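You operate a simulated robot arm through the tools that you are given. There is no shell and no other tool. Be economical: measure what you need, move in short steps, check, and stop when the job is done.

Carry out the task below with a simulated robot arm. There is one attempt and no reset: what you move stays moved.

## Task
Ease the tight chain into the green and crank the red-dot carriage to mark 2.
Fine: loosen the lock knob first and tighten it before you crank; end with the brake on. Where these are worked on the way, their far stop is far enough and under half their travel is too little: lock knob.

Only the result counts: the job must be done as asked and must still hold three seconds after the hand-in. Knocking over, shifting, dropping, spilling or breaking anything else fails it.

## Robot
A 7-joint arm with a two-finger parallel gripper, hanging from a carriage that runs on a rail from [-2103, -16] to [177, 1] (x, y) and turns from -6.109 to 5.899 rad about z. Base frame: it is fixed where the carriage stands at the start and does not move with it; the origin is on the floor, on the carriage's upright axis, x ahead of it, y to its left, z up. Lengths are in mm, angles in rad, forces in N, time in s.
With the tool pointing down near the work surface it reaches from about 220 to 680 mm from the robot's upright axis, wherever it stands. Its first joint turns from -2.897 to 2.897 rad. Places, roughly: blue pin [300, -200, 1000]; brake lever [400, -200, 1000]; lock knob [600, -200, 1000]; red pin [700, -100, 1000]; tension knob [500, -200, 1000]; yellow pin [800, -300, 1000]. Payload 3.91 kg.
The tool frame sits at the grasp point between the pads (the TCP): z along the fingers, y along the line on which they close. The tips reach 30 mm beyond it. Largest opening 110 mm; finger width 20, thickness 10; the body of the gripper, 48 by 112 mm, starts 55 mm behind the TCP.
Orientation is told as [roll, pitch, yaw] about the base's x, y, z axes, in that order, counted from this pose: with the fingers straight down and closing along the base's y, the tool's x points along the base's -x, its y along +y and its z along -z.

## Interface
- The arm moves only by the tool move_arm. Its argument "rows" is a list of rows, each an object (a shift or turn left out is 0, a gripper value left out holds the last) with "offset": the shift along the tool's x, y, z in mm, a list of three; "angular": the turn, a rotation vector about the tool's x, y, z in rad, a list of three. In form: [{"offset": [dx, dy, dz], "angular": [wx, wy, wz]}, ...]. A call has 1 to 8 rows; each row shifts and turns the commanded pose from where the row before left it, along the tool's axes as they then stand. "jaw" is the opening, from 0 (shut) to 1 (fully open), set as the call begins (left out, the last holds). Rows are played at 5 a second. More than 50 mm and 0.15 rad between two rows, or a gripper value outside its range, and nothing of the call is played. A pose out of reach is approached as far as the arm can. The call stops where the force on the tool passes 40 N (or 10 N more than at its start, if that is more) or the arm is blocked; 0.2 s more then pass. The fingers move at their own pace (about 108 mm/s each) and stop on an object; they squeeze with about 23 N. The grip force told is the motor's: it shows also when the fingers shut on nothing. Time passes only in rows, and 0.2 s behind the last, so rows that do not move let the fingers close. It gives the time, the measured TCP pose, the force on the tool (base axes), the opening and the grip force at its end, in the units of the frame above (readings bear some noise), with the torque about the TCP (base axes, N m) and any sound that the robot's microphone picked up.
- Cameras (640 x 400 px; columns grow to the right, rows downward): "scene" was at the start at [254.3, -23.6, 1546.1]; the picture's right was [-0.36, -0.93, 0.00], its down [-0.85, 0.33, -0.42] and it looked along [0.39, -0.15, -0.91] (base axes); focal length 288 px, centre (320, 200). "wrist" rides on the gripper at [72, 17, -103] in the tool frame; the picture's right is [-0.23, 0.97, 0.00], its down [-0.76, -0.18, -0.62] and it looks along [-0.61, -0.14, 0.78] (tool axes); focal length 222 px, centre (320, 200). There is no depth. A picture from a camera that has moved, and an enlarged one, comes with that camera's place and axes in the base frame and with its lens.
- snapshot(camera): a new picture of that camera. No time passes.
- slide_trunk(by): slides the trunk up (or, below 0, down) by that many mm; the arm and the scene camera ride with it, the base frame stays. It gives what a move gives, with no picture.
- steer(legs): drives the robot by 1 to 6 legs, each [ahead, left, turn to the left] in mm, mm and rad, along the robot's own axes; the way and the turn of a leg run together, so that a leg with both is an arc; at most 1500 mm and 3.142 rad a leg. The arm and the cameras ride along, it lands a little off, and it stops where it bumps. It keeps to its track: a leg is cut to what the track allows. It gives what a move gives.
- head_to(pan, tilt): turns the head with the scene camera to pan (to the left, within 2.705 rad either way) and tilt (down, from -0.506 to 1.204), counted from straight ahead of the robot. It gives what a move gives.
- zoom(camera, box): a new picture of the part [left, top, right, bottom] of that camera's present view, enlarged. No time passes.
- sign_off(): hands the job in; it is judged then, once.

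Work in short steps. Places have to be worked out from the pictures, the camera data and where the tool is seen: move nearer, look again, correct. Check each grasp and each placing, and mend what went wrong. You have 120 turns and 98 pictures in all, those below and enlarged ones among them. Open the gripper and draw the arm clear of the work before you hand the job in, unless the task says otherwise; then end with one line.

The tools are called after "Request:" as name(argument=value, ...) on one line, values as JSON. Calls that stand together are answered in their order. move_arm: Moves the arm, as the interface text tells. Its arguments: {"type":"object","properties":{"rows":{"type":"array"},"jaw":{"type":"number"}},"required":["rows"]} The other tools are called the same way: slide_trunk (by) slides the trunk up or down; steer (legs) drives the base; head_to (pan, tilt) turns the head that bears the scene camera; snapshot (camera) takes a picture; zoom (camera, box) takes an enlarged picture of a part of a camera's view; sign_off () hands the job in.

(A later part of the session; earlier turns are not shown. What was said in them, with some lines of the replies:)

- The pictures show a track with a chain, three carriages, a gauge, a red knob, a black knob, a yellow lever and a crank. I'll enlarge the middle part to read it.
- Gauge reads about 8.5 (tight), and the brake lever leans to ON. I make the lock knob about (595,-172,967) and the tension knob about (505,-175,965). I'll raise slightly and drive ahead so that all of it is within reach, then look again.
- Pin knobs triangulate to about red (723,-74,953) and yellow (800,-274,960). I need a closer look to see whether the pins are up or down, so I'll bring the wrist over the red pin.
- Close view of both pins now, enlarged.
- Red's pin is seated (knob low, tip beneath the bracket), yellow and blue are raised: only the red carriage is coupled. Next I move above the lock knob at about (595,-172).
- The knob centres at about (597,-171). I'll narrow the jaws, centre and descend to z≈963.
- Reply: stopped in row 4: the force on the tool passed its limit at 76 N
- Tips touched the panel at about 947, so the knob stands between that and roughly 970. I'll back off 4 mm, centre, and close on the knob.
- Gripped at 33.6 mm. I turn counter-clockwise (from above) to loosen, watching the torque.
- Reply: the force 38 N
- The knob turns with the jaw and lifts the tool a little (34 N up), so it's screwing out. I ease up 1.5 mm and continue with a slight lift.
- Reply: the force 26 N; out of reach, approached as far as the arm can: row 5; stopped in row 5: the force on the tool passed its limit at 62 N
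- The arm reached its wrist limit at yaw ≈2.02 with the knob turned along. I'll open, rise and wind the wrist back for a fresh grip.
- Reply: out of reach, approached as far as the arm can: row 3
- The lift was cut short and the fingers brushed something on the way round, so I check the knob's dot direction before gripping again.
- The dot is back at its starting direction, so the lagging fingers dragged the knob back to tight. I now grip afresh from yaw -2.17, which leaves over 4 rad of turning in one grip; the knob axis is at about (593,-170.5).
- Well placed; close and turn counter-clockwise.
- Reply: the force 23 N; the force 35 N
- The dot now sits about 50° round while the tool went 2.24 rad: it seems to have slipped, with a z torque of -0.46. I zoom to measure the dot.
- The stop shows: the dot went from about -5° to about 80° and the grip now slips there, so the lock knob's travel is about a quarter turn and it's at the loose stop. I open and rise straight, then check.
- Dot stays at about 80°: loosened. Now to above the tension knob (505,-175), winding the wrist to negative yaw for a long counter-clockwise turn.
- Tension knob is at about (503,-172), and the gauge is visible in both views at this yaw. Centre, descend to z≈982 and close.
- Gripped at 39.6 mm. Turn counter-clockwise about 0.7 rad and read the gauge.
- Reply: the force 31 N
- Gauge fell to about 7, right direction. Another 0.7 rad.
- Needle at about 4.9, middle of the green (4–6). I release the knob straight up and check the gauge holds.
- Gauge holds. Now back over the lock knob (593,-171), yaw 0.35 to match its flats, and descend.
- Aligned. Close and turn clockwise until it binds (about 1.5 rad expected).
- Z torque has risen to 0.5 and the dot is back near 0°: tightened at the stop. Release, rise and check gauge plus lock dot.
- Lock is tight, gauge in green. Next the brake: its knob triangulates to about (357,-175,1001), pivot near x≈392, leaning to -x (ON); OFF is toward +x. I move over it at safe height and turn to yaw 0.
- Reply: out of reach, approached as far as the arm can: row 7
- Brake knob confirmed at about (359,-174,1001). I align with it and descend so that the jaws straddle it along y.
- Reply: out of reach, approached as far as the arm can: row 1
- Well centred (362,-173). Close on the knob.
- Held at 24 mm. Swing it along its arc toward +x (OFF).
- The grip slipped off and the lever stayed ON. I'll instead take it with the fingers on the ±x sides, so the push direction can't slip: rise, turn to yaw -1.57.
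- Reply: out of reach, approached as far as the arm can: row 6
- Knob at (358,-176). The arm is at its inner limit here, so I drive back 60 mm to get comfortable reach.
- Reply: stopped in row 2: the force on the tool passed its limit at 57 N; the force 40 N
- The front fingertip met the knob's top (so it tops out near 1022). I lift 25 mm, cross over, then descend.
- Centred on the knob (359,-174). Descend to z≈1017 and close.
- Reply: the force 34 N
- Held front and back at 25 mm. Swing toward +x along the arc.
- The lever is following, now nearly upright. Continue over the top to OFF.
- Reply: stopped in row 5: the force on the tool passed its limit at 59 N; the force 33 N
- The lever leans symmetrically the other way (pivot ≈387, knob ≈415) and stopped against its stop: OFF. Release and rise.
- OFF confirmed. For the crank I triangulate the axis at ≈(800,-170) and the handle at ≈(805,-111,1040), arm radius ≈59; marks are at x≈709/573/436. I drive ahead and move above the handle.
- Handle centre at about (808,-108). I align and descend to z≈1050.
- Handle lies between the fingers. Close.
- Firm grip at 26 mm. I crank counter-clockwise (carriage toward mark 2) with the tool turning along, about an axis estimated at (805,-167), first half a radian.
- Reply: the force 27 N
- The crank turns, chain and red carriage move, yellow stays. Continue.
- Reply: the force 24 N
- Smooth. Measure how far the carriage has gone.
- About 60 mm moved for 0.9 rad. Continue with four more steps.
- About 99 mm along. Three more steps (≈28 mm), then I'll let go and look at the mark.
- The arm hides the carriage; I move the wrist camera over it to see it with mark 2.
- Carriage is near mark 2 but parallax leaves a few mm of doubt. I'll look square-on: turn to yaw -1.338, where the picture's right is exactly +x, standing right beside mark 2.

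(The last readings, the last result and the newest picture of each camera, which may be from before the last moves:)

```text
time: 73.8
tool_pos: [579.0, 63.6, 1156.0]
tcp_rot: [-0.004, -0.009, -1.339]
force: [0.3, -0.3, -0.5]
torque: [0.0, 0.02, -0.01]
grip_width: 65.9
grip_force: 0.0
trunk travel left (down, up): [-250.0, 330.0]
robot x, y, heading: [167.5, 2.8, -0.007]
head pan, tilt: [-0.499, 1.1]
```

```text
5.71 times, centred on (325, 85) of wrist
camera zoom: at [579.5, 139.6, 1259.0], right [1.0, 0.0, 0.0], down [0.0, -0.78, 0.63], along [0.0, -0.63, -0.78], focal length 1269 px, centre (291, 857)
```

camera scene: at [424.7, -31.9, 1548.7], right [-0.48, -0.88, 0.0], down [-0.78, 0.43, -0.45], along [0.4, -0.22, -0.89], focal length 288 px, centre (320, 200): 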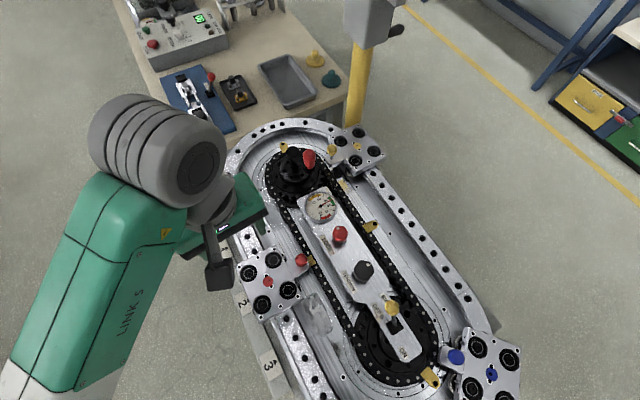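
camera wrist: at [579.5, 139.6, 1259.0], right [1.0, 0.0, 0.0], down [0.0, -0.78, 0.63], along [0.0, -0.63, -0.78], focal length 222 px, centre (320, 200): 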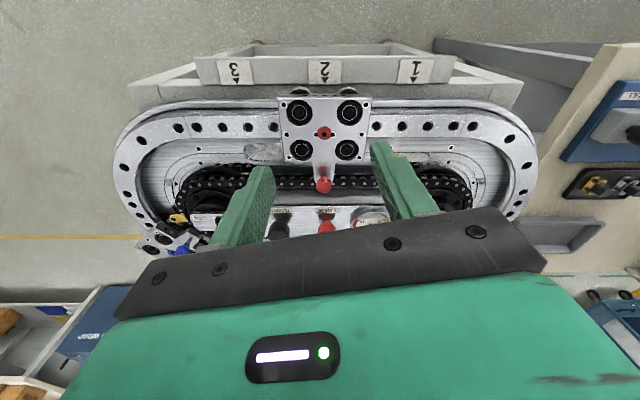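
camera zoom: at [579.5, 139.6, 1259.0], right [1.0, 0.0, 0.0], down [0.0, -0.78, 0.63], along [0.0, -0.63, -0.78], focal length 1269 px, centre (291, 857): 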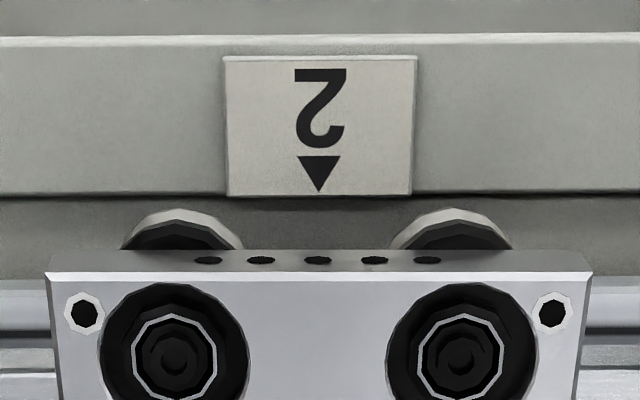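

Square view: arrow and carriage centre coincide within about 0.6 mm at mark 2. Now put the brake back on: back up 60 mm and go over the brake knob at (415,-175).

Request:
steer(legs=[[-60, 0, 0]])

Request:
move_arm(rows=[{"angular": [0, 0, 0.118]}, {"angular": [0, 0, 0.118]}, {"offset": [-40, -17, 0]}, {"offset": [-40, -17, 0]}, {"offset": [-40, -17, 0]}, {"offset": [-40, -17, 0]}, {"offset": [-40, -17, 0]}, {"offset": [-39, -18, 0]}])

Request:
snapshot(camera="wrist")

```text
time: 74.8
tool_pos: [518.6, 63.5, 1157.0]
tcp_rot: [-0.003, -0.008, -1.335]
force: [0.1, -0.2, -0.1]
torque: [0.0, 0.02, 0.02]
grip_width: 65.8
grip_force: 0.2
trunk travel left (down, up): [-250.0, 330.0]
robot x, y, heading: [109.1, -2.2, -0.002]
head pan, tilt: [-0.499, 1.1]
```

```text
time: 76.6
tool_pos: [414.2, -172.5, 1157.3]
tcp_rot: [-0.001, -0.008, -1.57]
force: [1.7, -0.5, 1.0]
torque: [-0.04, 0.04, -0.03]
grip_width: 66.2
grip_force: 0.1
trunk travel left (down, up): [-250.0, 330.0]
robot x, y, heading: [108.9, 1.8, -0.008]
head pan, tilt: [-0.499, 1.1]
```

```text
26 pictures are left
camera wrist: at [432.2, -98.8, 1260.3], right [0.97, -0.23, 0.0], down [-0.18, -0.76, 0.63], along [-0.14, -0.61, -0.78], focal length 222 px, centre (320, 200)
```

wrist: 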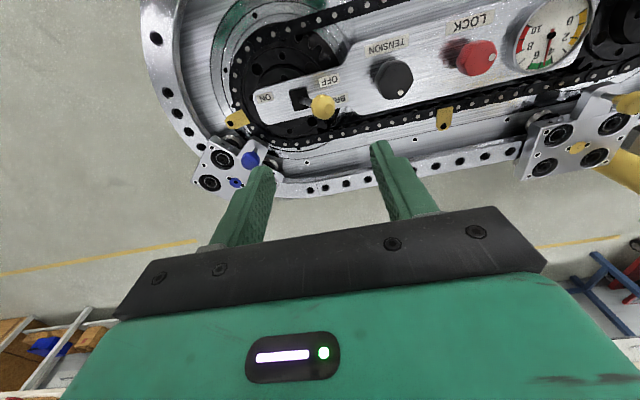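

Knob at about (418,-173). Descend with jaws fore and aft and close.

Request:
move_arm(rows=[{"offset": [-1, 3, 45]}, {"offset": [0, 0, 45]}, {"offset": [0, 0, 30]}, {"offset": [0, 0, 21]}, {}])

Request:
move_arm(rows=[{}, {}, {}], jaw=0)

Request:
snapshot(camera="wrist")

```text
time: 77.8
tool_pos: [416.8, -175.1, 1016.4]
tcp_rot: [-0.001, -0.01, -1.572]
force: [0.4, 0.2, 0.1]
torque: [0.01, 0.02, -0.04]
grip_width: 66.1
grip_force: 0.0
trunk travel left (down, up): [-250.0, 330.0]
robot x, y, heading: [110.4, 3.4, -0.001]
head pan, tilt: [-0.499, 1.1]
```

```text
time: 78.6
tool_pos: [415.3, -175.4, 1017.8]
tcp_rot: [-0.002, -0.01, -1.574]
force: [-7.7, 4.7, 31.4]
torque: [0.35, 1.46, -0.05]
grip_width: 26.5
grip_force: 44.7
trunk travel left (down, up): [-250.0, 330.0]
robot x, y, heading: [108.1, 1.0, -0.004]
head pan, tilt: [-0.499, 1.1]
```

```text
25 pictures are left
camera wrist: at [433.5, -102.5, 1121.2], right [0.97, -0.23, 0.0], down [-0.18, -0.76, 0.63], along [-0.14, -0.61, -0.78], focal length 222 px, centre (320, 200)
```

wrist: 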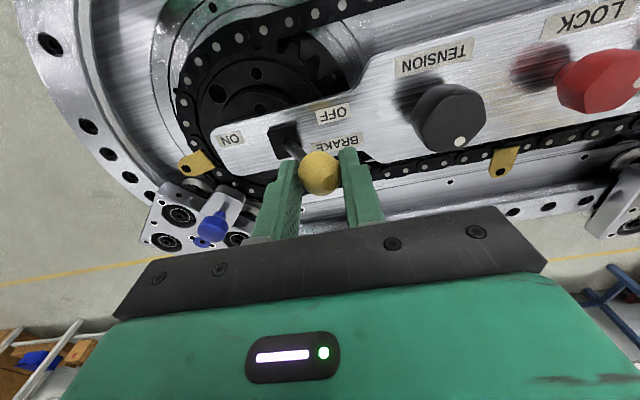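

Held. Swing back toward -x over the top to ON.

Request:
move_arm(rows=[{"offset": [0, -8, -3]}, {"offset": [0, -8, -2]}, {"offset": [0, -8, -1]}, {"offset": [0, -8, 0.5]}, {"offset": [0, -8, 1.5]}, {"offset": [0, -8, 2]}, {"offset": [0, -8, 2.5]}])

Request:
snapshot(camera="wrist")

```text
time: 80.2
tool_pos: [367.0, -177.1, 1019.7]
tcp_rot: [0.007, -0.011, -1.568]
force: [17.1, 3.1, 29.9]
torque: [0.22, -1.91, 0.01]
grip_width: 24.5
grip_force: 45.6
trunk travel left (down, up): [-250.0, 330.0]
robot x, y, heading: [111.3, 0.5, -0.0]
head pan, tilt: [-0.499, 1.1]
```

```text
24 pictures are left
camera wrist: at [382.6, -103.0, 1121.7], right [0.97, -0.23, 0.01], down [-0.18, -0.76, 0.63], along [-0.14, -0.61, -0.78], focal length 222 px, centre (320, 200)
```

wrist: 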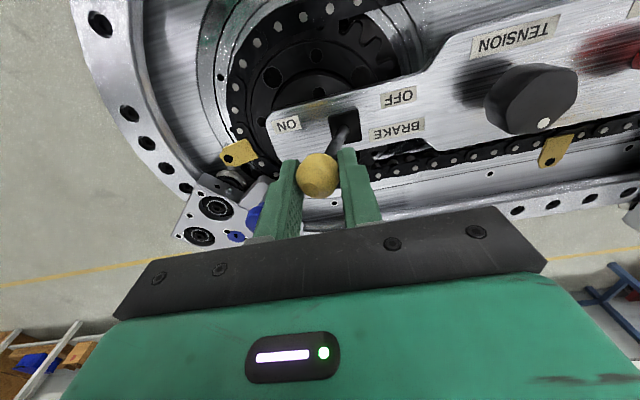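

Very near the original ON pose. A last small push to its stop, then release and rise.

Request:
move_arm(rows=[{"offset": [0, -3, 2]}, {"offset": [0, -3, 2]}])

Request:
move_arm(rows=[{}, {}, {}, {"offset": [0, 0, -45]}, {"offset": [0, 0, -45]}, {"offset": [0, 0, -40]}], jaw=0.6)

Request:
snapshot(camera="wrist")

```text
time: 80.8
tool_pos: [360.8, -176.7, 1015.7]
tcp_rot: [0.01, -0.011, -1.57]
force: [11.3, 3.2, 29.6]
torque: [0.06, -1.62, 0.13]
grip_width: 27.3
grip_force: 44.9
trunk travel left (down, up): [-250.0, 330.0]
robot x, y, heading: [108.6, 2.4, -0.001]
head pan, tilt: [-0.499, 1.1]
stopped in row 2: the force on the tool passed its limit at 46 N (the readings are from after the stop); the commanded pose is now the measured one
```

```text
time: 82.2
tool_pos: [353.9, -177.8, 1142.9]
tcp_rot: [0.001, -0.009, -1.568]
force: [0.1, 0.4, -0.1]
torque: [-0.01, -0.07, 0.02]
grip_width: 66.0
grip_force: 0.0
trunk travel left (down, up): [-250.0, 330.0]
robot x, y, heading: [109.8, 2.2, 0.003]
head pan, tilt: [-0.499, 1.1]
```

```text
23 pictures are left
camera wrist: at [370.8, -104.5, 1246.2], right [0.97, -0.23, 0.0], down [-0.18, -0.76, 0.63], along [-0.14, -0.61, -0.78], focal length 222 px, centre (320, 200)
```

wrist: 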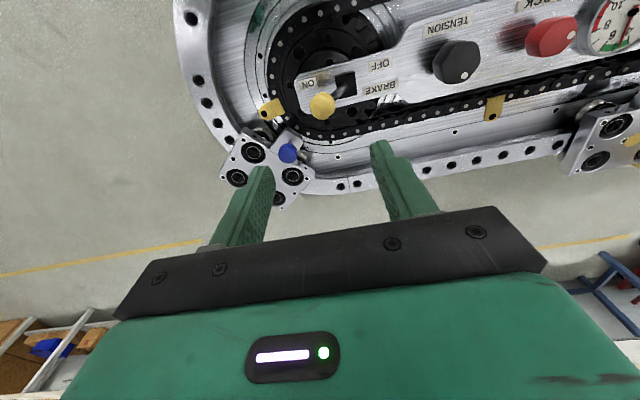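

Brake knob is at x≈358: ON. I go back to the square view for a last check of the carriage and gauge.

Request:
steer(legs=[[60, 0, 0]])

Request:
move_arm(rows=[{"offset": [34.5, 23.7, -2]}, {"offset": [34.5, 23.7, -2]}, {"offset": [34.5, 23.7, -2]}, {"offset": [34.5, 23.7, -2]}, {"offset": [34.5, 23.7, -2]}, {"offset": [34.5, 23.7, -2]}, {"offset": [34.5, 23.7, -2], "angular": [0, 0, -0.115]}, {"angular": [0, 0, -0.115]}])

Request:
zoom(camera="wrist", box=[270, 50, 380, 120])

Request:
snapshot(camera="scene")

Request:
zoom(camera="scene", box=[290, 180, 430, 370])

```text
time: 83.2
tool_pos: [411.7, -177.4, 1143.0]
tcp_rot: [0.001, -0.009, -1.573]
force: [0.4, -1.1, -1.3]
torque: [0.0, 0.02, 0.02]
grip_width: 66.1
grip_force: 0.2
trunk travel left (down, up): [-250.0, 330.0]
robot x, y, heading: [170.3, 3.3, 0.0]
head pan, tilt: [-0.499, 1.1]
```

```text
time: 85.0
tool_pos: [578.5, 65.8, 1153.2]
tcp_rot: [-0.001, -0.009, -1.34]
force: [-1.3, -0.5, -0.1]
torque: [-0.01, -0.02, 0.02]
grip_width: 65.9
grip_force: 0.0
trunk travel left (down, up): [-250.0, 330.0]
robot x, y, heading: [168.9, 1.5, -0.003]
head pan, tilt: [-0.499, 1.1]
```

```text
5.71 times, centred on (325, 85) of wrist
camera zoom: at [579.1, 141.1, 1256.2], right [1.0, 0.0, 0.0], down [0.0, -0.78, 0.63], along [0.0, -0.63, -0.78], focal length 1269 px, centre (291, 857)
```

zoom: 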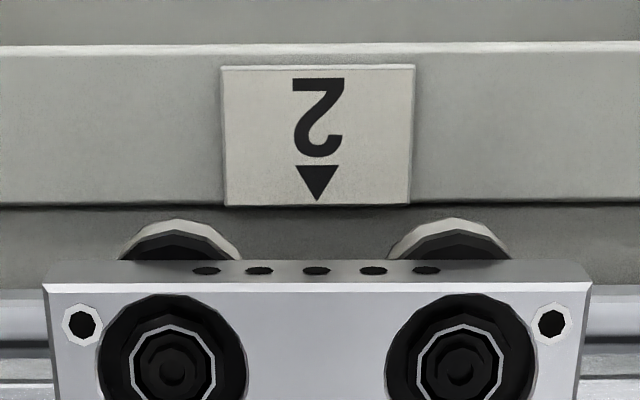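

```text
21 pictures are left
camera scene: at [421.6, -31.6, 1548.7], right [-0.48, -0.88, 0.0], down [-0.78, 0.43, -0.45], along [0.4, -0.22, -0.89], focal length 288 px, centre (320, 200)
```

scene: 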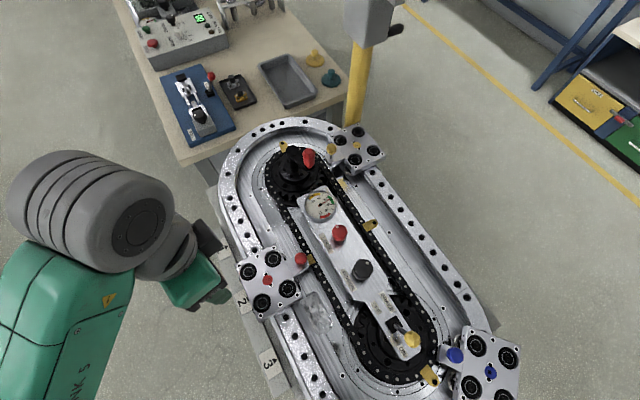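

```text
2.11 times, centred on (360, 275) of scene
camera zoom: at [421.6, -31.6, 1548.7], right [-0.48, -0.88, 0.0], down [-0.78, 0.43, -0.45], along [0.4, -0.22, -0.89], focal length 606 px, centre (236, 42)
```

zoom: 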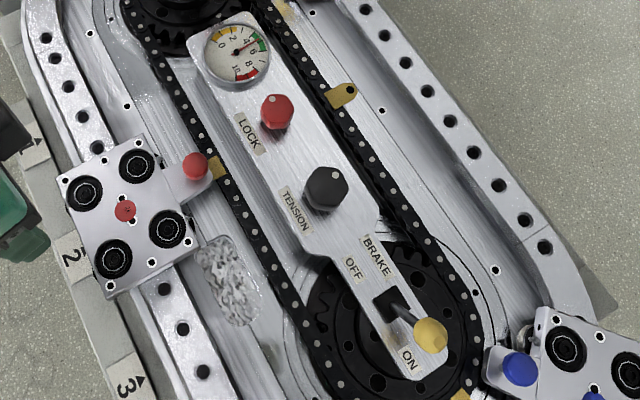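

Everything holds: carriage at mark 2, gauge in green, lock tight, brake ON. I open the gripper fully, rise a bit further, and hand in.

Request:
move_arm(rows=[{"offset": [0, 0, -40]}, {"offset": [20, 0, -40]}, {}], jaw=1)

Request:
sign_off()

```text
time: 85.8
tool_pos: [573.2, 84.2, 1234.5]
tcp_rot: [-0.002, -0.009, -1.342]
force: [0.1, -1.0, 1.1]
torque: [0.02, -0.04, 0.01]
grip_width: 109.8
grip_force: 0.1
trunk travel left (down, up): [-250.0, 330.0]
robot x, y, heading: [172.7, 1.6, -0.003]
head pan, tilt: [-0.499, 1.1]
```

```text
The job is handed in.
```

The job is handed in: chain tension reads about 4.9 (green is 4–6), the lock knob was loosened first and tightened before cranking, the red-dot carriage sits within about 1 mm of mark 2, and the brake is on.
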